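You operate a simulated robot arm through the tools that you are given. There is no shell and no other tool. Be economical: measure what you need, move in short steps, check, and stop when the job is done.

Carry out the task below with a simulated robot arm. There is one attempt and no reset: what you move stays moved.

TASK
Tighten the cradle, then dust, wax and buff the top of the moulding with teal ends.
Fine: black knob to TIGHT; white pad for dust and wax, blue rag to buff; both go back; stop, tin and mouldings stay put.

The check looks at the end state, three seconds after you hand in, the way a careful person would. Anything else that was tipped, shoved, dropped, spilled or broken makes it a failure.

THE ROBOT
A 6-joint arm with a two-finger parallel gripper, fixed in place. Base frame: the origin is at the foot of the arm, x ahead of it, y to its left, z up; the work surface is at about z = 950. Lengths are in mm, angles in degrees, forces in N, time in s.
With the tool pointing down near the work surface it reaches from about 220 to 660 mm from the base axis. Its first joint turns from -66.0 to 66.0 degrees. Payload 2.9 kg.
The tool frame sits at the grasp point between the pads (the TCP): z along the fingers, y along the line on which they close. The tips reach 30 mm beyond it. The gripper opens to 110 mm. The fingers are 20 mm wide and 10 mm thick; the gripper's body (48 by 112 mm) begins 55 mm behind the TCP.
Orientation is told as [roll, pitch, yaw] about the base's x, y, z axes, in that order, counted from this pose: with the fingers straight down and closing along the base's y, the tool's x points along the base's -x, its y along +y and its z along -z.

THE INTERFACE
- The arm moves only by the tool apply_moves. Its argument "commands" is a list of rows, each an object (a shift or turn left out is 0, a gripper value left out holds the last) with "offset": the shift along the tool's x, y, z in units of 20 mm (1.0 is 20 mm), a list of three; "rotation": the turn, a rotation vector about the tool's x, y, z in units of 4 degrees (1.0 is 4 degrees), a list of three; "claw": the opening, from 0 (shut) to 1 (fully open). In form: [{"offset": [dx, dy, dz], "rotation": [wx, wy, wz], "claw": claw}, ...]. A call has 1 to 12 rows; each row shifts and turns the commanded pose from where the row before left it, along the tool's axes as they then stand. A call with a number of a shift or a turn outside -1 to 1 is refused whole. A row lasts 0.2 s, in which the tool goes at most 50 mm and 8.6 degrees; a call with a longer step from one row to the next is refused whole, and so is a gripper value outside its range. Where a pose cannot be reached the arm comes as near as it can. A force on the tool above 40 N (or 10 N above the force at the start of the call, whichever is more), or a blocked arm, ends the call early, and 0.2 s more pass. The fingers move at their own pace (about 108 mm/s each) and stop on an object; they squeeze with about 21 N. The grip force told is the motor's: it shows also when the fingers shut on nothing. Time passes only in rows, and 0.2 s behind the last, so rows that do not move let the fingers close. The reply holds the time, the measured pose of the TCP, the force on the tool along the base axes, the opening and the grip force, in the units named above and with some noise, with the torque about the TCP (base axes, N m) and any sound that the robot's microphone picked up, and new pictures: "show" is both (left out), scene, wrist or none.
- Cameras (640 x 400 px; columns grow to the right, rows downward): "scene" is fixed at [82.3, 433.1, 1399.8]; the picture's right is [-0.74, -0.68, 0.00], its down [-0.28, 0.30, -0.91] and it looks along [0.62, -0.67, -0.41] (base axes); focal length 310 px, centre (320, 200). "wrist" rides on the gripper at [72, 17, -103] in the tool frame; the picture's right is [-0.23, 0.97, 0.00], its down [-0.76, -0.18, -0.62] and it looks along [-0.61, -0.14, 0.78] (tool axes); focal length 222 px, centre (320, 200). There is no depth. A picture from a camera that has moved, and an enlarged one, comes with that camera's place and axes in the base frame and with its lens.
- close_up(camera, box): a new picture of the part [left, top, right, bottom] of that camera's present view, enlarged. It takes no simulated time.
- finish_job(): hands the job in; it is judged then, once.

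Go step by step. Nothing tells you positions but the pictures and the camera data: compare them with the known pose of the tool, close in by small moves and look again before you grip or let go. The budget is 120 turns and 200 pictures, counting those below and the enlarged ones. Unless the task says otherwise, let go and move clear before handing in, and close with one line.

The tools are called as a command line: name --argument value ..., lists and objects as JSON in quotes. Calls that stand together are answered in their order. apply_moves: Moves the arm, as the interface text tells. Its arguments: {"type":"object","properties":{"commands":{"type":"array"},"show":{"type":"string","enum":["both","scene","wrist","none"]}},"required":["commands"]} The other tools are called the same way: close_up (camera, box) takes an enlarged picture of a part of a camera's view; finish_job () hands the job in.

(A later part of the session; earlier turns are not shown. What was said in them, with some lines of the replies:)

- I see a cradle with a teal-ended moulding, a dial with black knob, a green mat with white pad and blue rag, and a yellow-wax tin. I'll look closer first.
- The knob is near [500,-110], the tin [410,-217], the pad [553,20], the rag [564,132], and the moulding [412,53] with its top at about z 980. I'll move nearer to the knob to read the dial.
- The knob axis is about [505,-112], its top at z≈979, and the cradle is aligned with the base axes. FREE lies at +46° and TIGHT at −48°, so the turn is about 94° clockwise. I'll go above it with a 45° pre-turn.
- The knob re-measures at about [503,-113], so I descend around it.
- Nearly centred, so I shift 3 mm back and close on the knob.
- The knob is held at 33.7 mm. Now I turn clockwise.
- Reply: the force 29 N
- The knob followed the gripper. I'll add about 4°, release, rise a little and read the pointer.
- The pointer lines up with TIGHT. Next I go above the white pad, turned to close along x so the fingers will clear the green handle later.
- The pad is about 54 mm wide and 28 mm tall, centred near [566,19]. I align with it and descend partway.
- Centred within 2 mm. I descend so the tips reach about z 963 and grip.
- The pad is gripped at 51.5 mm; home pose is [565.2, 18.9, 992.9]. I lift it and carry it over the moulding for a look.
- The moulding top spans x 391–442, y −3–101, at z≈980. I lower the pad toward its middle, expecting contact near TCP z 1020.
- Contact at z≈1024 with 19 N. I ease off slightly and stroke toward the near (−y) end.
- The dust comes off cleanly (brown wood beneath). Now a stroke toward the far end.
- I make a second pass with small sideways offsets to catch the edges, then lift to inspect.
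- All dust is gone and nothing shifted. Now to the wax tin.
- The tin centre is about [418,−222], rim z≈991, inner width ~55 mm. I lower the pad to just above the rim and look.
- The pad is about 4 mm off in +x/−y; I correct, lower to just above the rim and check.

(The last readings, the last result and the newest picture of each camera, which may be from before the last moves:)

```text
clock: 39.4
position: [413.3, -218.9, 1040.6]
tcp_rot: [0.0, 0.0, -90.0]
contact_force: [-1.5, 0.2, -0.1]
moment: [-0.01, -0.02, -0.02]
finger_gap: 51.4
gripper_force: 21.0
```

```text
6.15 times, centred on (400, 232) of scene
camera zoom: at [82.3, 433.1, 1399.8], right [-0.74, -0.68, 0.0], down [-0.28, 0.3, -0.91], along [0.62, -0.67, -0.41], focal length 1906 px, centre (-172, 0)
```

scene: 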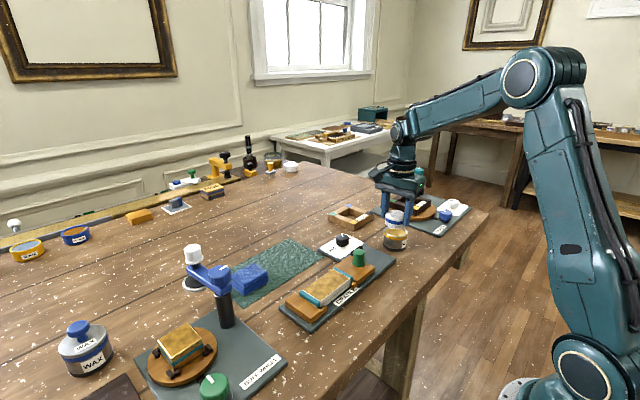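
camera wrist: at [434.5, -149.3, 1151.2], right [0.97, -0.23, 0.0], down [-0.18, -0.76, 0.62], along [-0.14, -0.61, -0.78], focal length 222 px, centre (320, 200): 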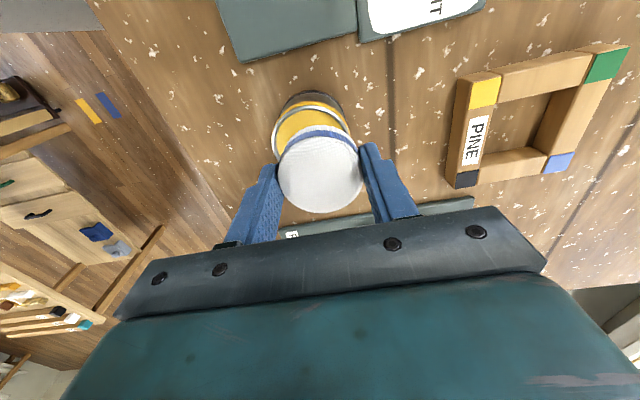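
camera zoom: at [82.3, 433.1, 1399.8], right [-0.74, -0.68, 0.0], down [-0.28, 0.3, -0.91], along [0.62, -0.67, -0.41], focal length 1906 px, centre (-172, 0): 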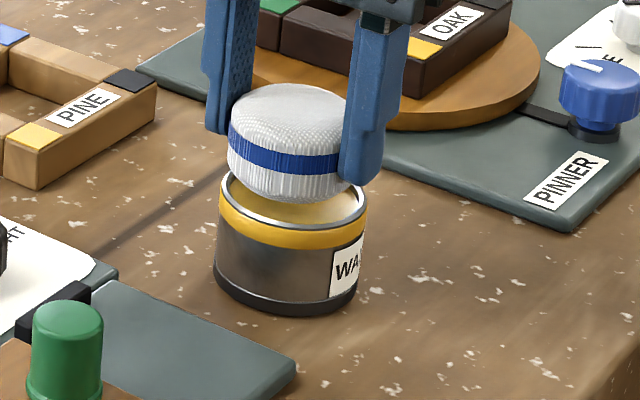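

Well aligned. I go down in small steps watching the force.

apply_moves --commands '[{"offset": [-0.03, -0.03, 0.2]}, {"offset": [0, 0, 0.1]}, {"offset": [0, 0, 0]}]' --show "none"

apply_moves --commands '[{"offset": [0, 0, 0.1]}, {"offset": [0, 0, 0]}]' --show "none"

close_up --camera "scene" --box '[350, 200, 450, 265]'

```text
clock: 40.2
position: [413.6, -219.7, 1035.7]
tcp_rot: [0.1, -0.1, -90.0]
contact_force: [-2.9, 1.3, 11.0]
moment: [0.02, 0.09, 0.0]
finger_gap: 51.4
gripper_force: 21.6
```

```text
clock: 40.8
position: [413.4, -218.7, 1035.1]
tcp_rot: [0.2, -0.1, -90.0]
contact_force: [-3.5, 4.5, 30.4]
moment: [-0.01, 0.15, -0.04]
finger_gap: 52.0
gripper_force: 21.4
```

```text
6.15 times, centred on (400, 232) of scene
camera zoom: at [81.7, 433.5, 1399.7], right [-0.74, -0.68, 0.0], down [-0.28, 0.3, -0.91], along [0.62, -0.67, -0.41], focal length 1906 px, centre (-172, 0)
```

zoom: 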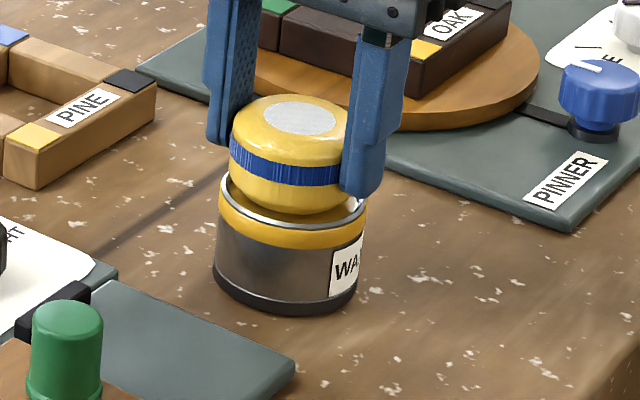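

The pad is now loaded with yellow wax. I lift straight up and go back over the moulding.

apply_moves --commands '[{"offset": [0, 0, -0.3]}, {"offset": [0, 0, -0.6]}, {"offset": [0, 0, -1]}, {"offset": [0, 0, -1]}, {"offset": [0, 0, -0.5]}, {"offset": [1, 0, 0]}, {"offset": [1, 0, 0]}, {"offset": [1, 0, 0]}, {"offset": [1, 0, 0]}, {"offset": [1, 0, 0]}, {"offset": [1, 0, 0]}, {"offset": [1, 0, 0]}]' --show "scene"

apply_moves --commands '[{"offset": [1, 0, 0]}, {"offset": [1, 0, 0]}, {"offset": [1, 0, 0]}, {"offset": [1, 0, 0]}, {"offset": [1, 0, 0]}, {"offset": [1, 0, 0]}, {"offset": [0.4, 0.13, 0]}, {"offset": [0, 0, 0]}]' --show "scene"

```text
clock: 43.4
position: [413.6, -81.3, 1102.0]
tcp_rot: [0.0, 0.0, -90.0]
contact_force: [0.3, 0.4, -0.1]
moment: [0.01, 0.02, -0.02]
finger_gap: 51.3
gripper_force: 21.3
```

scene: 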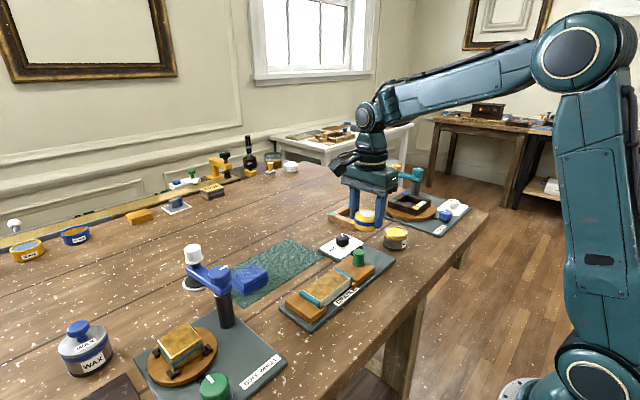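

```text
clock: 45.2
position: [416.3, 50.3, 1101.0]
tcp_rot: [0.0, -0.1, -89.9]
contact_force: [-0.7, 0.9, -0.7]
moment: [-0.01, 0.01, -0.03]
finger_gap: 51.4
gripper_force: 21.2
```

scene: 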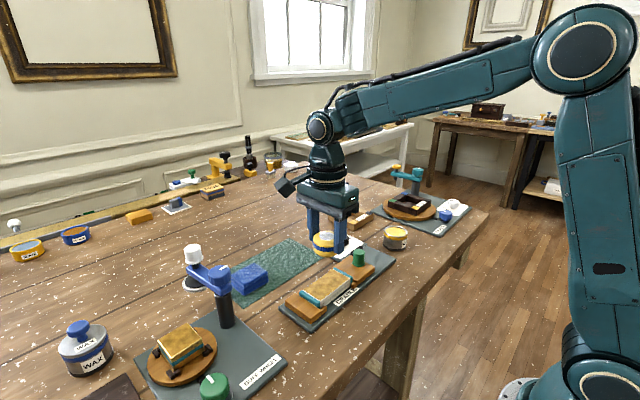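

Now down to contact.

apply_moves --commands '[{"offset": [0, 0, 0.8]}, {"offset": [0, 0, 0.8]}, {"offset": [0, 0, 0.8]}, {"offset": [0, 0, 0.8]}, {"offset": [0, 0, 0.4]}, {"offset": [0, 0, 0.15]}, {"offset": [0, 0, 0]}]' --show "none"

apply_moves --commands '[{"offset": [0, 0, 0.1]}, {"offset": [0, 0, 0]}]' --show "none"

```text
clock: 46.8
position: [415.5, 48.4, 1026.7]
tcp_rot: [0.0, 0.0, -90.1]
contact_force: [-0.3, 0.2, 0.2]
moment: [-0.02, 0.03, -0.01]
finger_gap: 51.5
gripper_force: 21.0
```

```text
clock: 47.4
position: [417.0, 48.7, 1024.5]
tcp_rot: [0.0, -0.1, -90.0]
contact_force: [0.3, 0.7, -0.6]
moment: [-0.01, 0.03, 0.02]
finger_gap: 51.5
gripper_force: 20.7
```

apply_moves --commands '[{"offset": [0, 0, 0.08]}, {"offset": [0, 0, 0]}]' --show "none"

apply_moves --commands '[{"offset": [-0.3, 0, 0.02]}, {"offset": [-0.5, 0, 0]}, {"offset": [-0.5, 0, 0]}, {"offset": [-0.5, 0, 0]}, {"offset": [-0.4, 0, 0]}, {"offset": [0.4, 0, 0]}, {"offset": [0.6, 0, 0]}, {"offset": [0.6, 0, 0]}, {"offset": [0.6, 0, 0]}, {"offset": [0.6, 0, 0]}]'

```text
clock: 48.0
position: [416.3, 49.1, 1024.1]
tcp_rot: [0.1, 0.0, -90.0]
contact_force: [-1.4, -0.6, 5.9]
moment: [-0.01, 0.04, -0.01]
finger_gap: 51.8
gripper_force: 21.0
```

```text
clock: 50.2
position: [415.0, 60.6, 1022.8]
tcp_rot: [0.1, -0.1, -90.0]
contact_force: [-1.0, -7.1, 18.2]
moment: [-0.32, -0.03, -0.03]
finger_gap: 51.5
gripper_force: 21.4
camera wrist: at [432.3, 132.5, 1124.5], right [0.97, -0.23, 0.0], down [-0.18, -0.76, 0.62], along [-0.14, -0.61, -0.78], focal length 222 px, centre (320, 200)
```

scene: 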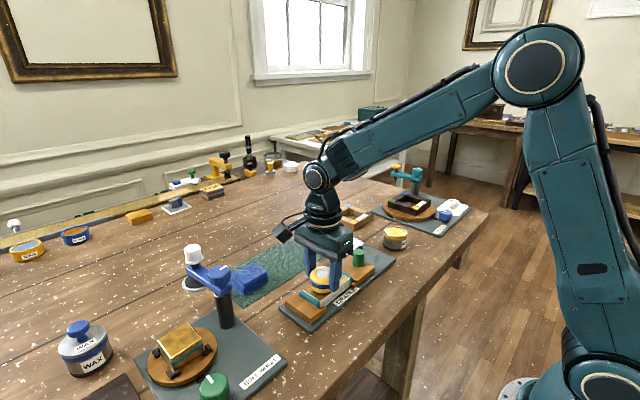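
wrist: 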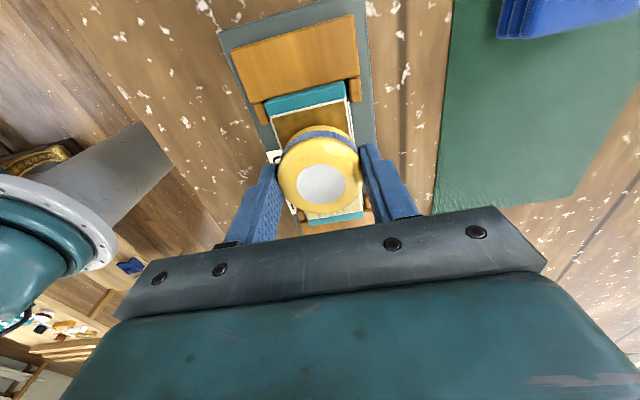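

Good force. I continue to the far end, repeat with small sideways offsets, and lift off to look.

apply_moves --commands '[{"offset": [0.6, 0, 0]}, {"offset": [0.6, 0, 0]}, {"offset": [0.5, 0, 0]}, {"offset": [0, 0.25, 0.02]}, {"offset": [-0.7, 0, 0]}, {"offset": [-0.7, 0, 0]}, {"offset": [-0.7, 0, 0]}, {"offset": [-0.7, 0, 0]}, {"offset": [-0.7, 0, 0]}, {"offset": [-0.7, 0, 0]}, {"offset": [-0.3, 0, 0]}, {"offset": [0, -0.4, 0]}]' --show "none"

apply_moves --commands '[{"offset": [0.7, 0, 0]}, {"offset": [0.7, 0, 0]}, {"offset": [0.7, 0, 0]}, {"offset": [0.7, 0, 0]}, {"offset": [0.7, 0, 0]}, {"offset": [0.7, 0, 0]}, {"offset": [0.3, 0, 0]}, {"offset": [0, 0.1, -0.5]}, {"offset": [0, 0, -1]}, {"offset": [0, 0, -1]}, {"offset": [0, 1, -0.5]}, {"offset": [0, 1, 0]}]' --show "none"

apply_moves --commands '[{"offset": [-0.4, 1, 0]}, {"offset": [-0.6, 1, 0]}, {"offset": [-0.6, 1, 0]}, {"offset": [-0.6, 1, 0]}, {"offset": [-0.6, 1, 0]}, {"offset": [-0.6, 0.4, 0]}, {"offset": [0, 0, 0]}]'

close_up --camera "scene" --box '[270, 220, 410, 340]'

```text
clock: 52.8
position: [415.5, 3.9, 1020.9]
tcp_rot: [0.1, -0.1, -90.2]
contact_force: [8.5, -2.4, 16.9]
moment: [-0.05, -0.36, -0.03]
finger_gap: 51.4
gripper_force: 21.2
```

```text
clock: 55.4
position: [455.3, 96.2, 1083.0]
tcp_rot: [0.1, 0.1, -90.0]
contact_force: [0.4, -0.6, 0.3]
moment: [-0.03, 0.02, 0.01]
finger_gap: 51.5
gripper_force: 21.6
```

```text
clock: 57.0
position: [563.7, 26.9, 1081.8]
tcp_rot: [0.0, 0.0, -90.0]
contact_force: [-0.2, 1.2, -0.7]
moment: [0.02, -0.04, -0.01]
finger_gap: 51.6
gripper_force: 21.4
camera wrist: at [580.7, 98.5, 1184.1], right [0.97, -0.23, 0.0], down [-0.18, -0.76, 0.62], along [-0.14, -0.61, -0.78], focal length 222 px, centre (320, 200)
```

scene: 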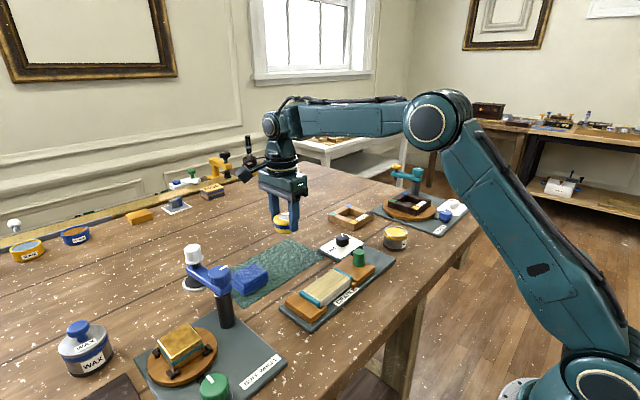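
wrist: 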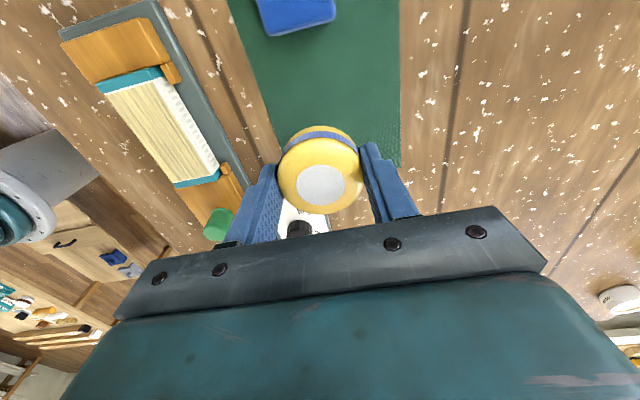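

```text
3.33 times, centred on (340, 280) of scene
camera zoom: at [82.3, 433.1, 1399.8], right [-0.74, -0.68, 0.0], down [-0.28, 0.3, -0.91], along [0.62, -0.67, -0.41], focal length 1033 px, centre (253, -67)
```

zoom: 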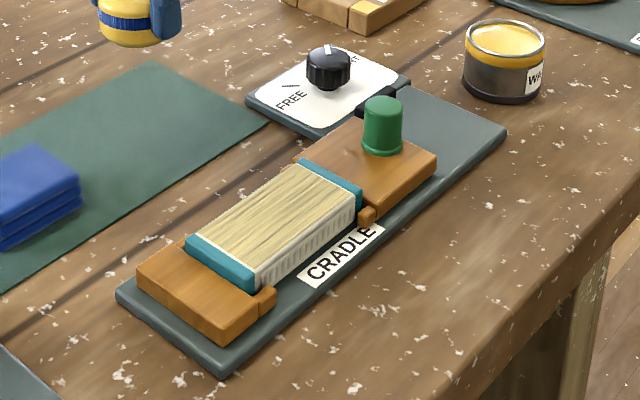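

The wax is even. Now I return the pad to its spot on the mat.

apply_moves --commands '[{"offset": [-0.4, 0.07, 0.5]}, {"offset": [0, 0, 0.9]}, {"offset": [0, 0, 0.9]}, {"offset": [0, 0, 0.8]}, {"offset": [0, 0, 0.6]}, {"offset": [0, 0, 0.4]}, {"offset": [0, 0, 0.1]}, {"offset": [0, 0, 0]}]' --show "scene"

apply_moves --commands '[{"offset": [0, 0, 0.1]}, {"offset": [0, 0, 0]}]' --show "none"

```text
clock: 58.8
position: [564.3, 18.9, 995.5]
tcp_rot: [0.0, 0.1, -90.0]
contact_force: [-0.6, 0.3, -0.8]
moment: [0.04, 0.0, 0.03]
finger_gap: 51.6
gripper_force: 20.8
```

scene: 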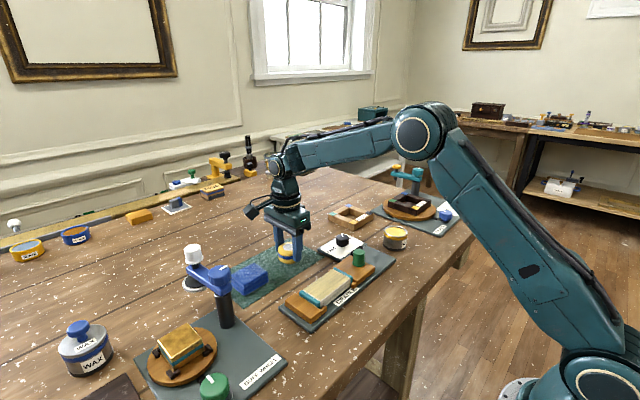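

```text
clock: 59.4
position: [564.9, 18.6, 994.3]
tcp_rot: [0.1, 0.0, -90.0]
contact_force: [-1.2, -0.3, 0.5]
moment: [-0.04, -0.01, 0.02]
finger_gap: 51.4
gripper_force: 21.2
```

apply_moves --commands '[{"offset": [0, 0, 0.1]}, {"offset": [0, 0, 0]}]' --show "none"

apply_moves --commands '[{"offset": [0, 0, 0.08]}, {"offset": [0, 0, 0]}]' --show "none"

close_up --camera "scene" --box '[240, 210, 340, 280]'

```text
clock: 60.0
position: [565.2, 19.1, 994.2]
tcp_rot: [0.0, -0.2, -90.0]
contact_force: [-0.5, -0.2, -0.4]
moment: [-0.01, 0.0, 0.03]
finger_gap: 51.5
gripper_force: 21.2
```

```text
clock: 60.6
position: [564.5, 18.3, 993.2]
tcp_rot: [0.0, -0.1, -90.0]
contact_force: [-0.3, -1.2, -0.3]
moment: [-0.03, 0.0, -0.01]
finger_gap: 51.4
gripper_force: 21.0
```

```text
5.71 times, centred on (290, 245) of scene
camera zoom: at [82.3, 433.1, 1399.8], right [-0.74, -0.68, 0.0], down [-0.28, 0.3, -0.91], along [0.62, -0.67, -0.41], focal length 1770 px, centre (491, -57)
```

zoom: 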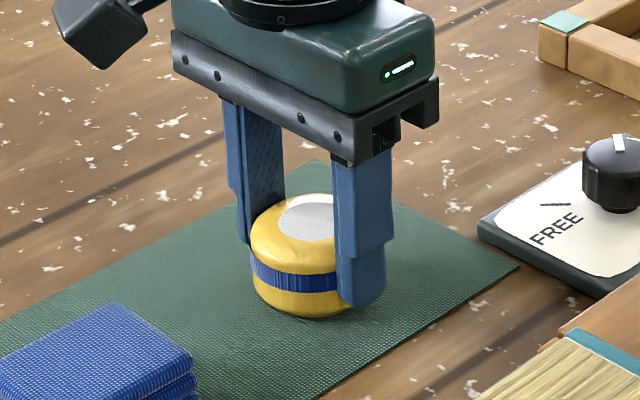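

apply_moves --commands '[{"offset": [0, 0, 0.06]}, {"offset": [0, 0, 0]}]' --show "none"

apply_moves --commands '[{"offset": [0, 0, 0.06]}, {"offset": [0, 0, 0]}]' --show "none"

```text
clock: 61.2
position: [564.8, 17.9, 991.7]
tcp_rot: [0.0, 0.1, -89.9]
contact_force: [-0.4, 0.0, 0.3]
moment: [-0.01, 0.01, -0.01]
finger_gap: 51.6
gripper_force: 21.2
```

```text
clock: 61.8
position: [565.0, 19.5, 990.5]
tcp_rot: [0.0, 0.0, -90.0]
contact_force: [0.1, -0.8, -0.3]
moment: [0.03, 0.0, -0.06]
finger_gap: 51.3
gripper_force: 20.2
```

apply_moves --commands '[{"offset": [0, 0, 0.06]}, {"offset": [0, 0, 0]}]' --show "none"

apply_moves --commands '[{"offset": [0, 0, 0.06]}, {"offset": [0, 0, 0]}]' --show "none"

```text
clock: 62.4
position: [565.6, 18.5, 989.4]
tcp_rot: [0.1, -0.1, -90.0]
contact_force: [-3.4, 0.3, 10.4]
moment: [-0.01, 0.19, 0.0]
finger_gap: 51.4
gripper_force: 21.2
```

```text
clock: 63.0
position: [565.5, 18.1, 988.5]
tcp_rot: [0.3, 0.0, -90.1]
contact_force: [-5.1, -1.7, 27.6]
moment: [-0.08, 0.36, -0.03]
finger_gap: 51.4
gripper_force: 20.5
```

Seated on the mat. I release slowly and rise.

apply_moves --commands '[{"offset": [0, 0, -0.08]}, {"claw": 0.55}, {"claw": 0.8}, {"claw": 0.8}, {"offset": [0, 0, -0.5]}, {"offset": [0, 0, -1]}, {"offset": [0, 0, -1]}, {"offset": [0, 0, -1]}, {"offset": [0, 0, -1]}, {"offset": [0, 0, -1]}]'

close_up --camera "scene" --box '[220, 220, 340, 310]'

```text
clock: 65.2
position: [564.9, 18.7, 1099.0]
tcp_rot: [0.1, 0.0, -90.0]
contact_force: [-0.8, 0.5, 0.3]
moment: [-0.01, 0.0, 0.02]
finger_gap: 87.9
gripper_force: 0.0
camera wrist: at [582.4, 90.8, 1201.4], right [0.97, -0.23, 0.0], down [-0.18, -0.76, 0.62], along [-0.14, -0.61, -0.78], focal length 222 px, centre (320, 200)
```

scene: 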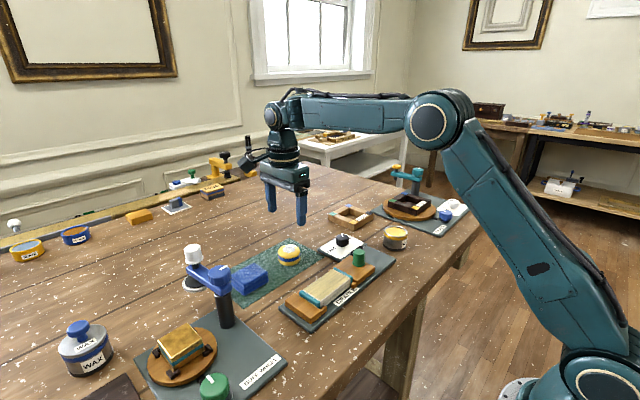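
wrist: 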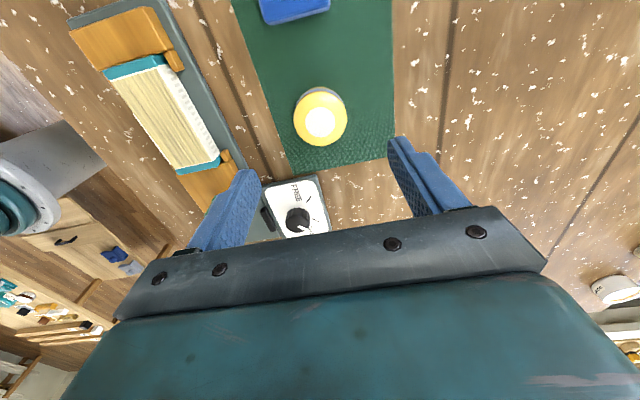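

```text
4.44 times, centred on (280, 265) of scene
camera zoom: at [82.3, 433.1, 1399.8], right [-0.74, -0.68, 0.0], down [-0.28, 0.3, -0.91], along [0.62, -0.67, -0.41], focal length 1377 px, centre (498, -89)
```

zoom: 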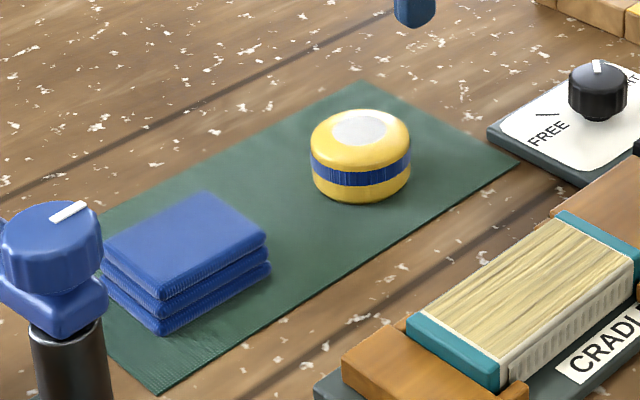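

The pad is home. Next is the rag, which I estimate at [567,133], about 53 × 64 mm and 19 mm thick. I move above it.

apply_moves --commands '[{"offset": [1, 0, 0]}, {"offset": [1, 0, 0]}, {"offset": [1, 0, 0]}, {"offset": [1, 0, 0]}, {"offset": [1, 0, 0.5]}, {"offset": [0.7, 0.1, 0.5]}, {"offset": [0, 0, 0.5]}, {"offset": [0, 0, 0]}]'

close_up --camera "wrist" --box '[230, 60, 410, 200]'

```text
clock: 67.0
position: [566.7, 133.4, 1070.0]
tcp_rot: [0.0, 0.0, -89.9]
contact_force: [-0.5, 0.2, -0.6]
moment: [-0.02, 0.02, 0.0]
finger_gap: 87.9
gripper_force: 0.0
camera wrist: at [584.0, 205.2, 1170.8], right [0.97, -0.23, 0.0], down [-0.18, -0.76, 0.62], along [-0.14, -0.61, -0.78], focal length 222 px, centre (320, 200)
```

scene: 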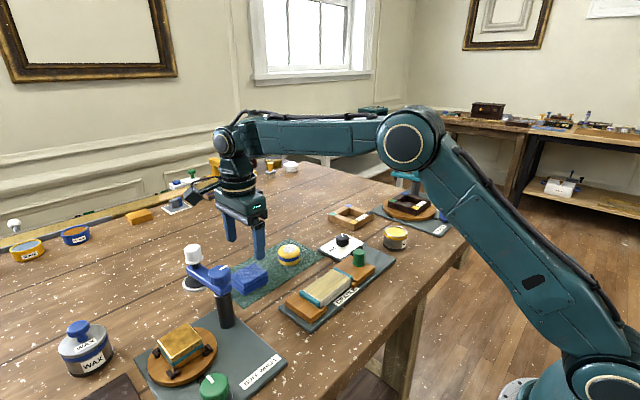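
wrist: 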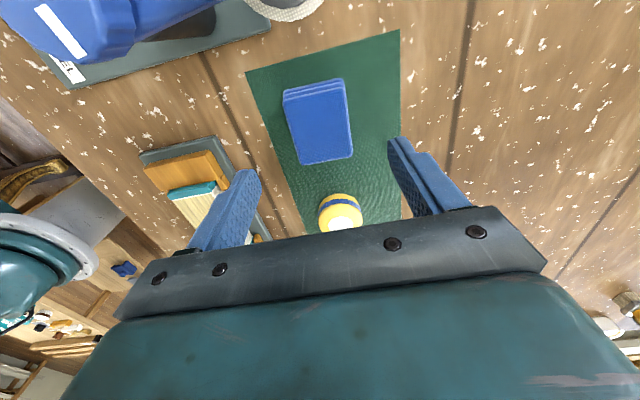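

```text
2.86 times, centred on (320, 130) of wrist
camera zoom: at [584.0, 205.2, 1170.8], right [0.97, -0.23, 0.0], down [-0.18, -0.76, 0.62], along [-0.14, -0.61, -0.78], focal length 635 px, centre (320, 400)
```

zoom: 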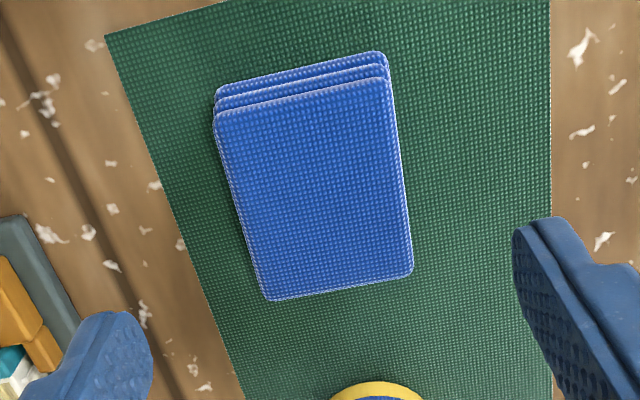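

Rag centre [567,129], 51 mm across x. I descend and grip.

apply_moves --commands '[{"offset": [-0.2, 0.03, 0.8]}, {"offset": [0, 0, 0.9]}, {"offset": [0, 0, 0.9]}, {"offset": [0, 0, 0.7]}, {"offset": [0, 0, 0.5]}, {"offset": [0, 0, 0.25]}, {"offset": [0, 0, 0]}, {"claw": 0.4}, {"claw": 0.4}, {"claw": 0.4}]'

close_up --camera "scene" --box '[200, 210, 300, 300]'

```text
clock: 69.2
position: [568.0, 129.0, 988.9]
tcp_rot: [0.0, 0.0, -90.0]
contact_force: [0.3, 0.4, -0.9]
moment: [0.01, 0.0, 0.0]
finger_gap: 55.1
gripper_force: 21.6
camera wrist: at [583.9, 201.2, 1090.4], right [0.97, -0.23, 0.0], down [-0.18, -0.76, 0.62], along [-0.14, -0.61, -0.78], focal length 222 px, centre (320, 200)
```

scene: 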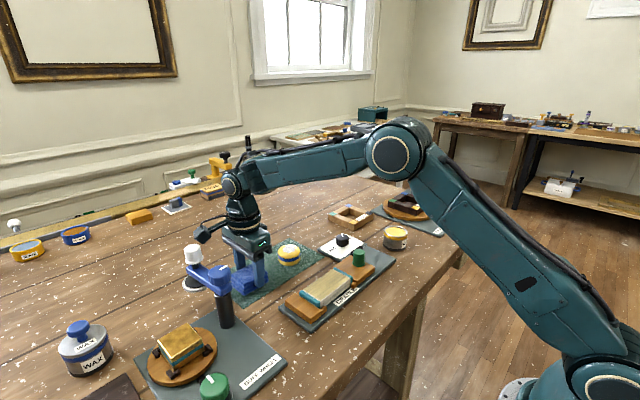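
wrist: 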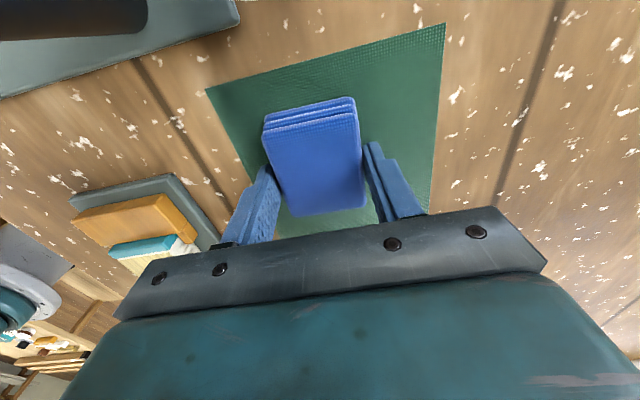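

```text
4.44 times, centred on (250, 255) of scene
camera zoom: at [82.3, 433.1, 1399.8], right [-0.74, -0.68, 0.0], down [-0.28, 0.3, -0.91], along [0.62, -0.67, -0.41], focal length 1377 px, centre (631, -44)
```

zoom: 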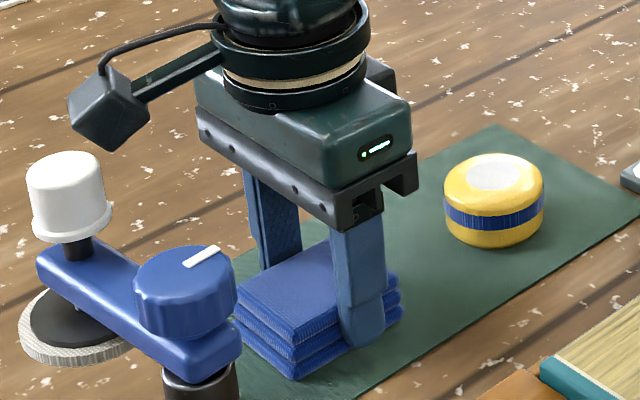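

The rag is gripped. I lift it straight up and carry it to the moulding.

apply_moves --commands '[{"offset": [0, 0, -0.6]}, {"offset": [0, 0, -1]}, {"offset": [0, 0, -1]}, {"offset": [0, 0, -1]}, {"offset": [0, 0, -0.5]}, {"offset": [-1, -0.2, 0]}, {"offset": [-1, -1, 0]}, {"offset": [-1, -1, 0]}, {"offset": [-0.5, -1, 0]}, {"offset": [-0.5, -1, 0]}, {"offset": [0, -1, 0]}, {"offset": [0, -1, 0]}]' --show "none"

apply_moves --commands '[{"offset": [0, -1, 0]}, {"offset": [0, -0.38, 0]}, {"offset": [0, 0, 0.8]}, {"offset": [0, 0, 0.8]}, {"offset": [0, 0, 0]}]'

close_up --camera "scene" --box '[270, 220, 410, 340]'

```text
clock: 71.8
position: [443.7, 49.5, 1069.9]
tcp_rot: [0.1, -0.1, -90.0]
contact_force: [-0.4, 0.1, -0.4]
moment: [-0.01, -0.01, 0.02]
finger_gap: 54.6
gripper_force: 20.9
```

```text
clock: 73.0
position: [417.0, 48.8, 1037.0]
tcp_rot: [0.0, 0.0, -90.0]
contact_force: [-0.4, 0.6, 0.4]
moment: [0.02, 0.01, 0.01]
finger_gap: 54.8
gripper_force: 20.8
camera wrist: at [433.2, 121.0, 1139.5], right [0.97, -0.23, 0.0], down [-0.18, -0.76, 0.62], along [-0.14, -0.61, -0.78], focal length 222 px, centre (320, 200)
```

scene: 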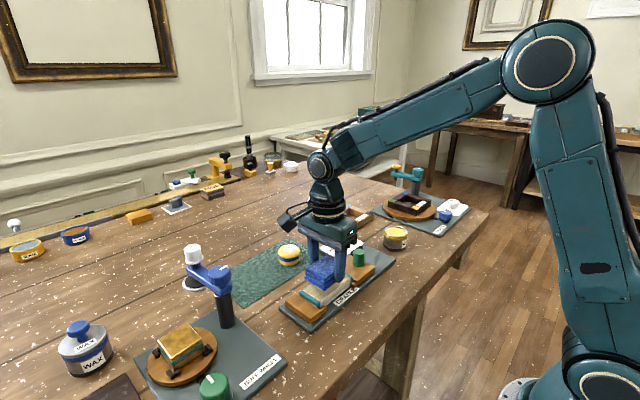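
wrist: 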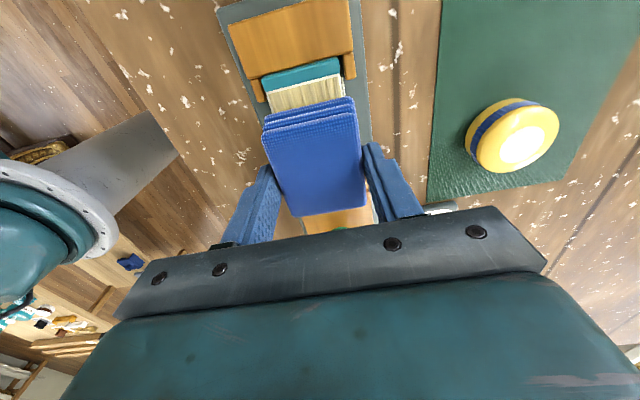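

```text
3.33 times, centred on (340, 280) of scene
camera zoom: at [82.3, 433.1, 1399.8], right [-0.74, -0.68, 0.0], down [-0.28, 0.3, -0.91], along [0.62, -0.67, -0.41], focal length 1033 px, centre (253, -67)
```

zoom: 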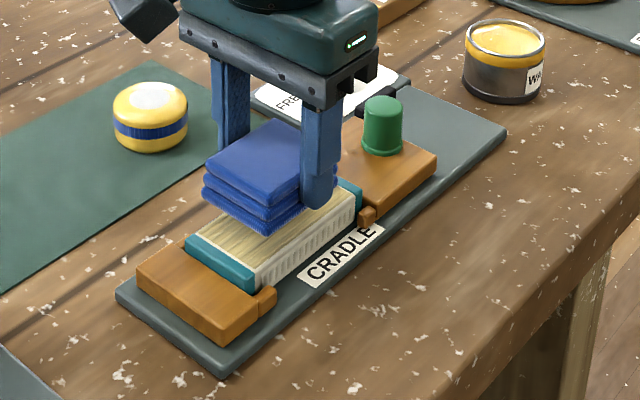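

Descending to contact, expected near z 1020.

apply_moves --commands '[{"offset": [0, 0, 0.4]}, {"offset": [0, 0, 0.25]}, {"offset": [0, 0, 0]}]' --show "none"

apply_moves --commands '[{"offset": [0, 0, 0.1]}, {"offset": [0, 0, 0]}]' --show "none"

apply_moves --commands '[{"offset": [0, 0, 0.06]}, {"offset": [0, 0, 0]}]' --show "none"

```text
clock: 73.8
position: [415.5, 49.0, 1024.1]
tcp_rot: [0.0, 0.0, -89.9]
contact_force: [0.6, 0.2, -0.7]
moment: [0.01, 0.04, 0.02]
finger_gap: 54.8
gripper_force: 20.8
```

```text
clock: 74.4
position: [415.1, 48.9, 1022.7]
tcp_rot: [0.0, 0.1, -90.0]
contact_force: [0.6, -0.5, -0.5]
moment: [0.0, -0.01, -0.01]
finger_gap: 55.0
gripper_force: 21.2
```

```text
clock: 75.0
position: [414.3, 49.6, 1021.7]
tcp_rot: [0.0, 0.0, -90.0]
contact_force: [0.4, -0.3, 0.3]
moment: [-0.02, 0.02, -0.01]
finger_gap: 54.9
gripper_force: 20.5
```

apply_moves --commands '[{"offset": [0, 0, 0.06]}, {"offset": [0, 0, 0]}]' --show "none"

apply_moves --commands '[{"offset": [0, 0, 0.06]}, {"offset": [0, 0, 0]}]' --show "none"

```text
clock: 75.6
position: [417.1, 49.5, 1020.2]
tcp_rot: [0.0, 0.0, -90.0]
contact_force: [-0.1, 0.0, 0.3]
moment: [-0.02, -0.04, -0.01]
finger_gap: 54.7
gripper_force: 20.8
```

```text
clock: 76.2
position: [415.8, 49.5, 1020.1]
tcp_rot: [0.0, 0.0, -89.9]
contact_force: [-0.9, 1.5, 2.6]
moment: [0.03, 0.03, -0.03]
finger_gap: 54.7
gripper_force: 21.1
```

Contact. I press lightly and buff the near half first.

apply_moves --commands '[{"offset": [0, 0, 0.05]}, {"offset": [-0.4, 0, 0]}, {"offset": [-0.5, 0, 0]}, {"offset": [-0.5, 0, 0]}, {"offset": [-0.5, 0, 0]}, {"offset": [0, 0, 0]}]' --show "both"

```text
clock: 77.6
position: [415.4, 9.8, 1019.4]
tcp_rot: [0.2, -0.1, -90.1]
contact_force: [1.0, 9.2, 27.1]
moment: [0.39, 0.04, 0.0]
finger_gap: 54.7
gripper_force: 21.3
camera wrist: at [432.2, 82.7, 1121.4], right [0.97, -0.23, 0.0], down [-0.18, -0.76, 0.62], along [-0.14, -0.61, -0.78], focal length 222 px, centre (320, 200)
```

scene: 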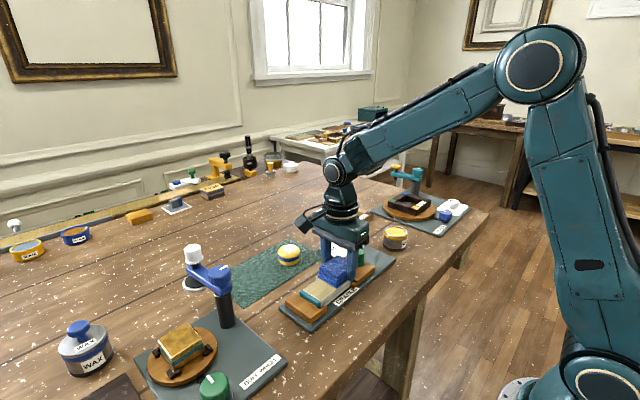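
wrist: 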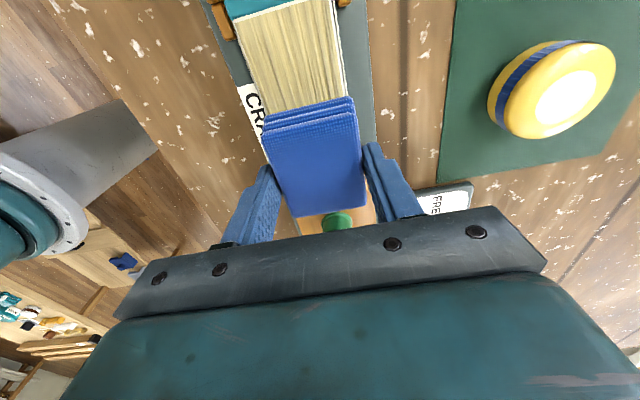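

Force is a bit high, so I ease slightly and buff to the far end.

apply_moves --commands '[{"offset": [0.3, 0, -0.04]}, {"offset": [0.5, 0, 0]}, {"offset": [0.5, 0, 0]}, {"offset": [0.5, 0, 0]}, {"offset": [0.5, 0, 0]}, {"offset": [0.5, 0, 0]}, {"offset": [0.5, 0, 0]}, {"offset": [0.5, 0, 0]}, {"offset": [0.3, 0, 0]}, {"offset": [0, 0, 0]}]' --show "wrist"

close_up --camera "scene" --box '[270, 220, 410, 340]'

```text
clock: 79.8
position: [416.4, 91.8, 1019.4]
tcp_rot: [0.1, 0.0, -89.9]
contact_force: [-1.1, -5.6, 13.8]
moment: [-0.28, -0.03, -0.06]
finger_gap: 54.9
gripper_force: 20.7
camera wrist: at [431.9, 165.1, 1121.1], right [0.97, -0.23, 0.0], down [-0.18, -0.76, 0.62], along [-0.14, -0.61, -0.78], focal length 222 px, centre (320, 200)
```

wrist: 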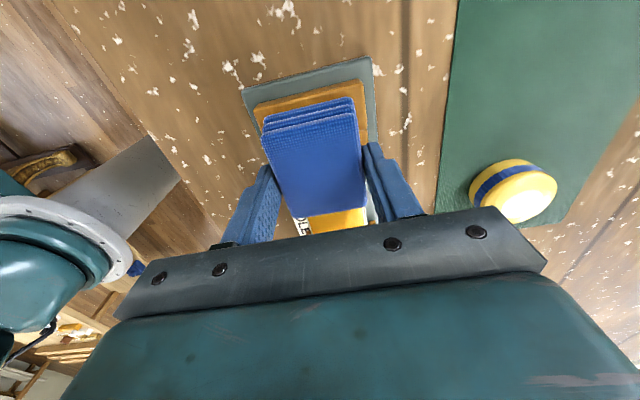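

```text
3.33 times, centred on (340, 280) of scene
camera zoom: at [82.0, 433.0, 1399.9], right [-0.74, -0.68, 0.0], down [-0.28, 0.3, -0.91], along [0.62, -0.67, -0.41], focal length 1033 px, centre (253, -67)
```

zoom: 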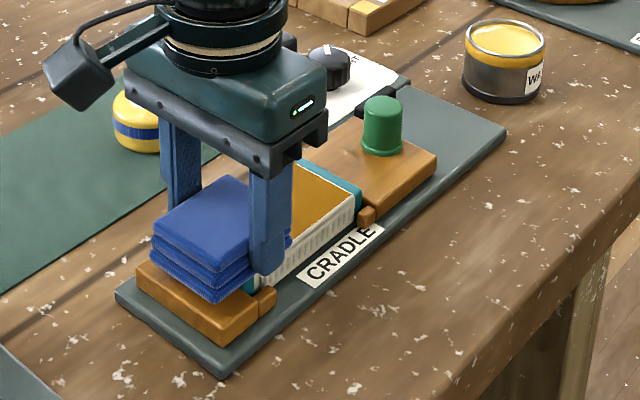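

It's buffing to an even amber. A second pass with small offsets, then lift and inspect.

apply_moves --commands '[{"offset": [0, 0.2, 0]}, {"offset": [-0.6, 0, 0]}, {"offset": [-0.7, 0, 0]}, {"offset": [-0.7, 0, 0]}, {"offset": [-0.7, 0, 0]}, {"offset": [-0.7, 0, 0]}, {"offset": [-0.7, 0, 0]}, {"offset": [0, -0.4, 0]}, {"offset": [0.7, 0, 0]}, {"offset": [0.7, 0, 0]}, {"offset": [0.7, 0, 0]}, {"offset": [0.7, 0, 0]}]' --show "none"

apply_moves --commands '[{"offset": [0.7, 0, 0]}, {"offset": [0.6, 0, 0]}, {"offset": [0, 0.2, -0.4]}, {"offset": [0, 0, -1]}, {"offset": [0, 0, -1]}, {"offset": [0, 1, -0.4]}, {"offset": [0, 1, 0]}, {"offset": [0.2, 1, 0]}, {"offset": [0.2, 1, 0]}, {"offset": [0.2, 1, 0]}, {"offset": [0.4, 1, 0]}, {"offset": [0.8, 1, 0]}]'

close_up --camera "scene" --box '[270, 220, 410, 340]'

```text
clock: 82.4
position: [411.0, 67.7, 1018.9]
tcp_rot: [0.1, 0.0, -89.9]
contact_force: [-0.8, -1.5, 2.9]
moment: [-0.01, -0.02, -0.03]
finger_gap: 55.2
gripper_force: 20.9
```

```text
clock: 85.0
position: [556.9, 129.2, 1076.5]
tcp_rot: [0.0, -0.1, -90.0]
contact_force: [0.1, 0.5, -0.4]
moment: [-0.01, -0.02, 0.05]
finger_gap: 55.0
gripper_force: 20.8
camera wrist: at [572.6, 201.5, 1177.8], right [0.97, -0.23, 0.0], down [-0.18, -0.76, 0.62], along [-0.14, -0.61, -0.78], focal length 222 px, centre (320, 200)
```

scene: 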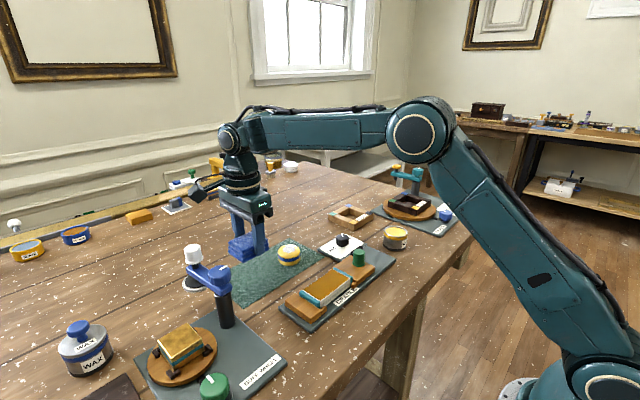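
wrist: 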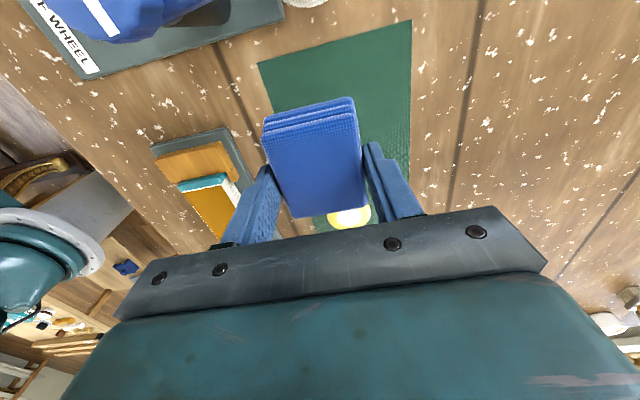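

```text
3.33 times, centred on (340, 280) of scene
camera zoom: at [82.3, 433.1, 1399.8], right [-0.74, -0.68, 0.0], down [-0.28, 0.3, -0.91], along [0.62, -0.67, -0.41], focal length 1033 px, centre (253, -67)
```

zoom: 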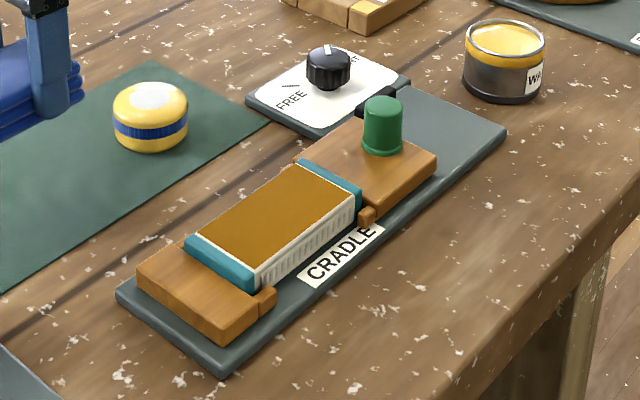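

Buffed evenly end to end. Now I put the rag back at [568,129].

apply_moves --commands '[{"offset": [0, 0.53, 0.5]}, {"offset": [0, 0, 0.9]}, {"offset": [0, 0, 0.9]}, {"offset": [0, 0, 0.8]}, {"offset": [0, 0, 0.6]}, {"offset": [0, 0, 0.4]}, {"offset": [0, 0, 0.15]}, {"offset": [0, 0, 0]}]' --show "wrist"

apply_moves --commands '[{"offset": [0, 0, 0.08]}, {"offset": [0, 0, 0]}]' --show "none"

apply_moves --commands '[{"offset": [0, 0, 0.06]}, {"offset": [0, 0, 0]}]' --show "none"

```text
clock: 86.8
position: [567.4, 129.6, 989.4]
tcp_rot: [0.0, 0.1, -90.0]
contact_force: [0.5, 1.0, -0.2]
moment: [0.01, -0.01, 0.0]
finger_gap: 54.9
gripper_force: 20.9
camera wrist: at [583.7, 200.2, 1091.5], right [0.97, -0.23, 0.0], down [-0.18, -0.76, 0.62], along [-0.14, -0.61, -0.78], focal length 222 px, centre (320, 200)
```

wrist: 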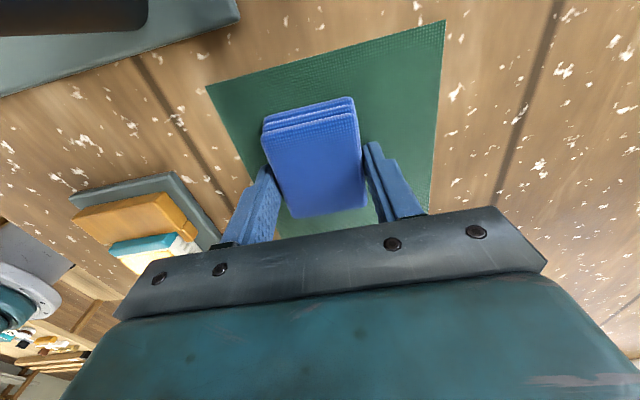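

```text
clock: 87.4
position: [567.4, 127.6, 988.0]
tcp_rot: [0.0, 0.0, -90.0]
contact_force: [0.0, -0.6, 0.3]
moment: [0.0, 0.02, 0.01]
finger_gap: 54.8
gripper_force: 21.7
```

```text
clock: 88.0
position: [566.1, 127.7, 987.7]
tcp_rot: [0.0, 0.0, -90.0]
contact_force: [-0.4, -0.9, 0.2]
moment: [0.01, 0.02, -0.02]
finger_gap: 54.7
gripper_force: 21.1
```

apply_moves --commands '[{"offset": [0, 0, 0.06]}, {"offset": [0, 0, 0]}]' --show "none"

apply_moves --commands '[{"offset": [0, 0, 0.06]}, {"offset": [0, 0, 0]}]' --show "none"

```text
clock: 88.6
position: [566.0, 128.3, 987.9]
tcp_rot: [0.2, 0.0, -90.0]
contact_force: [-0.2, -0.3, 10.9]
moment: [0.0, 0.12, 0.02]
finger_gap: 54.9
gripper_force: 21.0
```

```text
clock: 89.2
position: [566.2, 128.1, 986.4]
tcp_rot: [0.4, 0.1, -90.0]
contact_force: [-2.6, 0.5, 27.4]
moment: [0.0, 0.25, 0.02]
finger_gap: 54.6
gripper_force: 20.6
```

Seated. I release and rise clear.

apply_moves --commands '[{"offset": [0, 0, -0.08]}, {"claw": 0.58}, {"claw": 0.8}, {"claw": 0.8}, {"offset": [0, 0, -0.5]}, {"offset": [0, 0, -1]}, {"offset": [0, 0, -1]}, {"offset": [0, 0, -1]}, {"offset": [0, 0, -1]}, {"offset": [-0.5, 0, -1]}, {"offset": [-0.5, 0, -1]}, {"offset": [0, 0, -1]}]'

close_up --camera "scene" --box '[220, 200, 420, 330]'

close_up --camera "wrist" --box '[80, 0, 420, 240]'

```text
clock: 91.8
position: [567.5, 108.7, 1136.2]
tcp_rot: [0.0, -0.1, -90.1]
contact_force: [0.3, 0.4, 0.1]
moment: [0.01, 0.03, 0.03]
finger_gap: 87.7
gripper_force: 0.0
camera wrist: at [584.2, 180.1, 1238.1], right [0.97, -0.23, 0.0], down [-0.18, -0.76, 0.62], along [-0.14, -0.61, -0.78], focal length 222 px, centre (320, 200)
```

scene: 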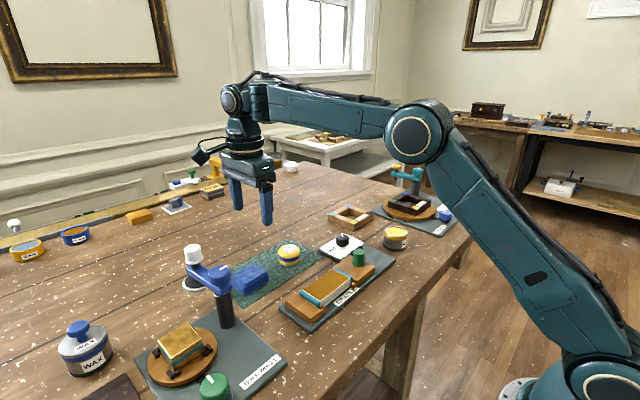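
wrist: 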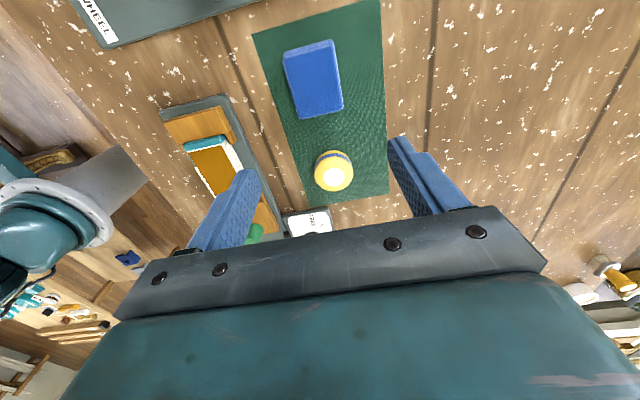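

```text
3.08 times, centred on (320, 265) of scene
camera zoom: at [82.3, 433.1, 1399.8], right [-0.74, -0.68, 0.0], down [-0.28, 0.3, -0.91], along [0.62, -0.67, -0.41], focal length 953 px, centre (320, 0)
```

zoom: 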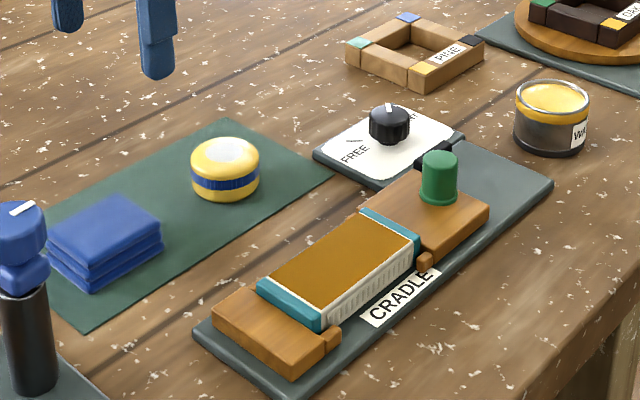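

```text
1.67 times, centred on (250, 120) of wrist
camera zoom: at [584.2, 180.1, 1238.1], right [0.97, -0.23, 0.0], down [-0.18, -0.76, 0.62], along [-0.14, -0.61, -0.78], focal length 370 px, centre (437, 333)
```

zoom: 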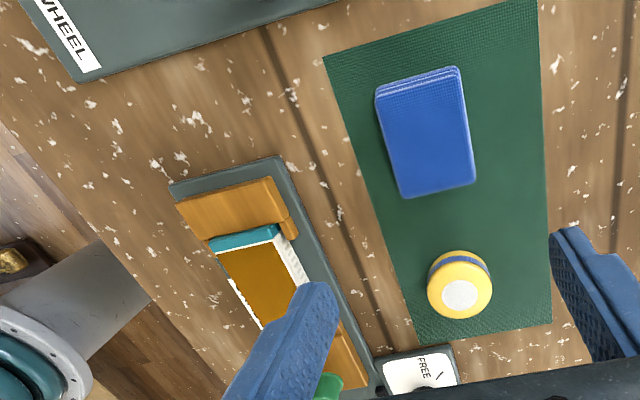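

Everything is in place. I'll take one last close look at the knob pointer.

apply_moves --commands '[{"offset": [-1, -0.2, 0]}, {"offset": [-1, -0.3, 0]}, {"offset": [-1, -0.3, 0]}, {"offset": [-1, -0.3, 0]}, {"offset": [-1, -0.3, 0]}, {"offset": [-1, -0.3, 0]}, {"offset": [-1, -0.3, 0]}, {"offset": [-1, -0.3, 0]}, {"offset": [-1, -0.3, 0]}, {"offset": [-1, -0.3, 0]}, {"offset": [-1, 0, 0]}, {"offset": [0, 0, 0]}]' --show "none"

close_up --camera "wrist" --box '[260, 60, 400, 180]'

```text
clock: 94.4
position: [507.5, -112.4, 1137.2]
tcp_rot: [0.1, 0.0, -90.0]
contact_force: [-1.0, 0.4, 0.1]
moment: [-0.02, 0.02, -0.01]
finger_gap: 88.0
gripper_force: 0.0
```

```text
3.33 times, centred on (330, 120) of wrist
camera zoom: at [525.2, -40.5, 1239.1], right [0.97, -0.23, 0.0], down [-0.18, -0.76, 0.62], along [-0.14, -0.61, -0.78], focal length 740 px, centre (287, 467)
```

zoom: 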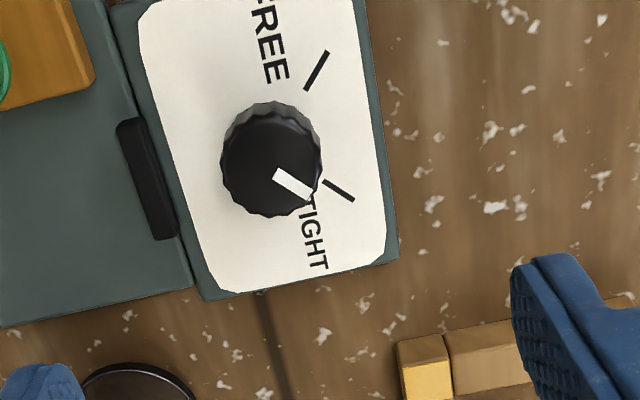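

The pointer is parallel to the TIGHT mark and everything is back in place, so I'm handing in.

finish_job

```text
The job is handed in.
```

The cradle knob is at TIGHT, and the top of the teal-ended moulding is dusted, waxed and buffed from end to end. The pad and rag are back on the mat, and the stop, tin and mouldings look unmoved in the last pictures.
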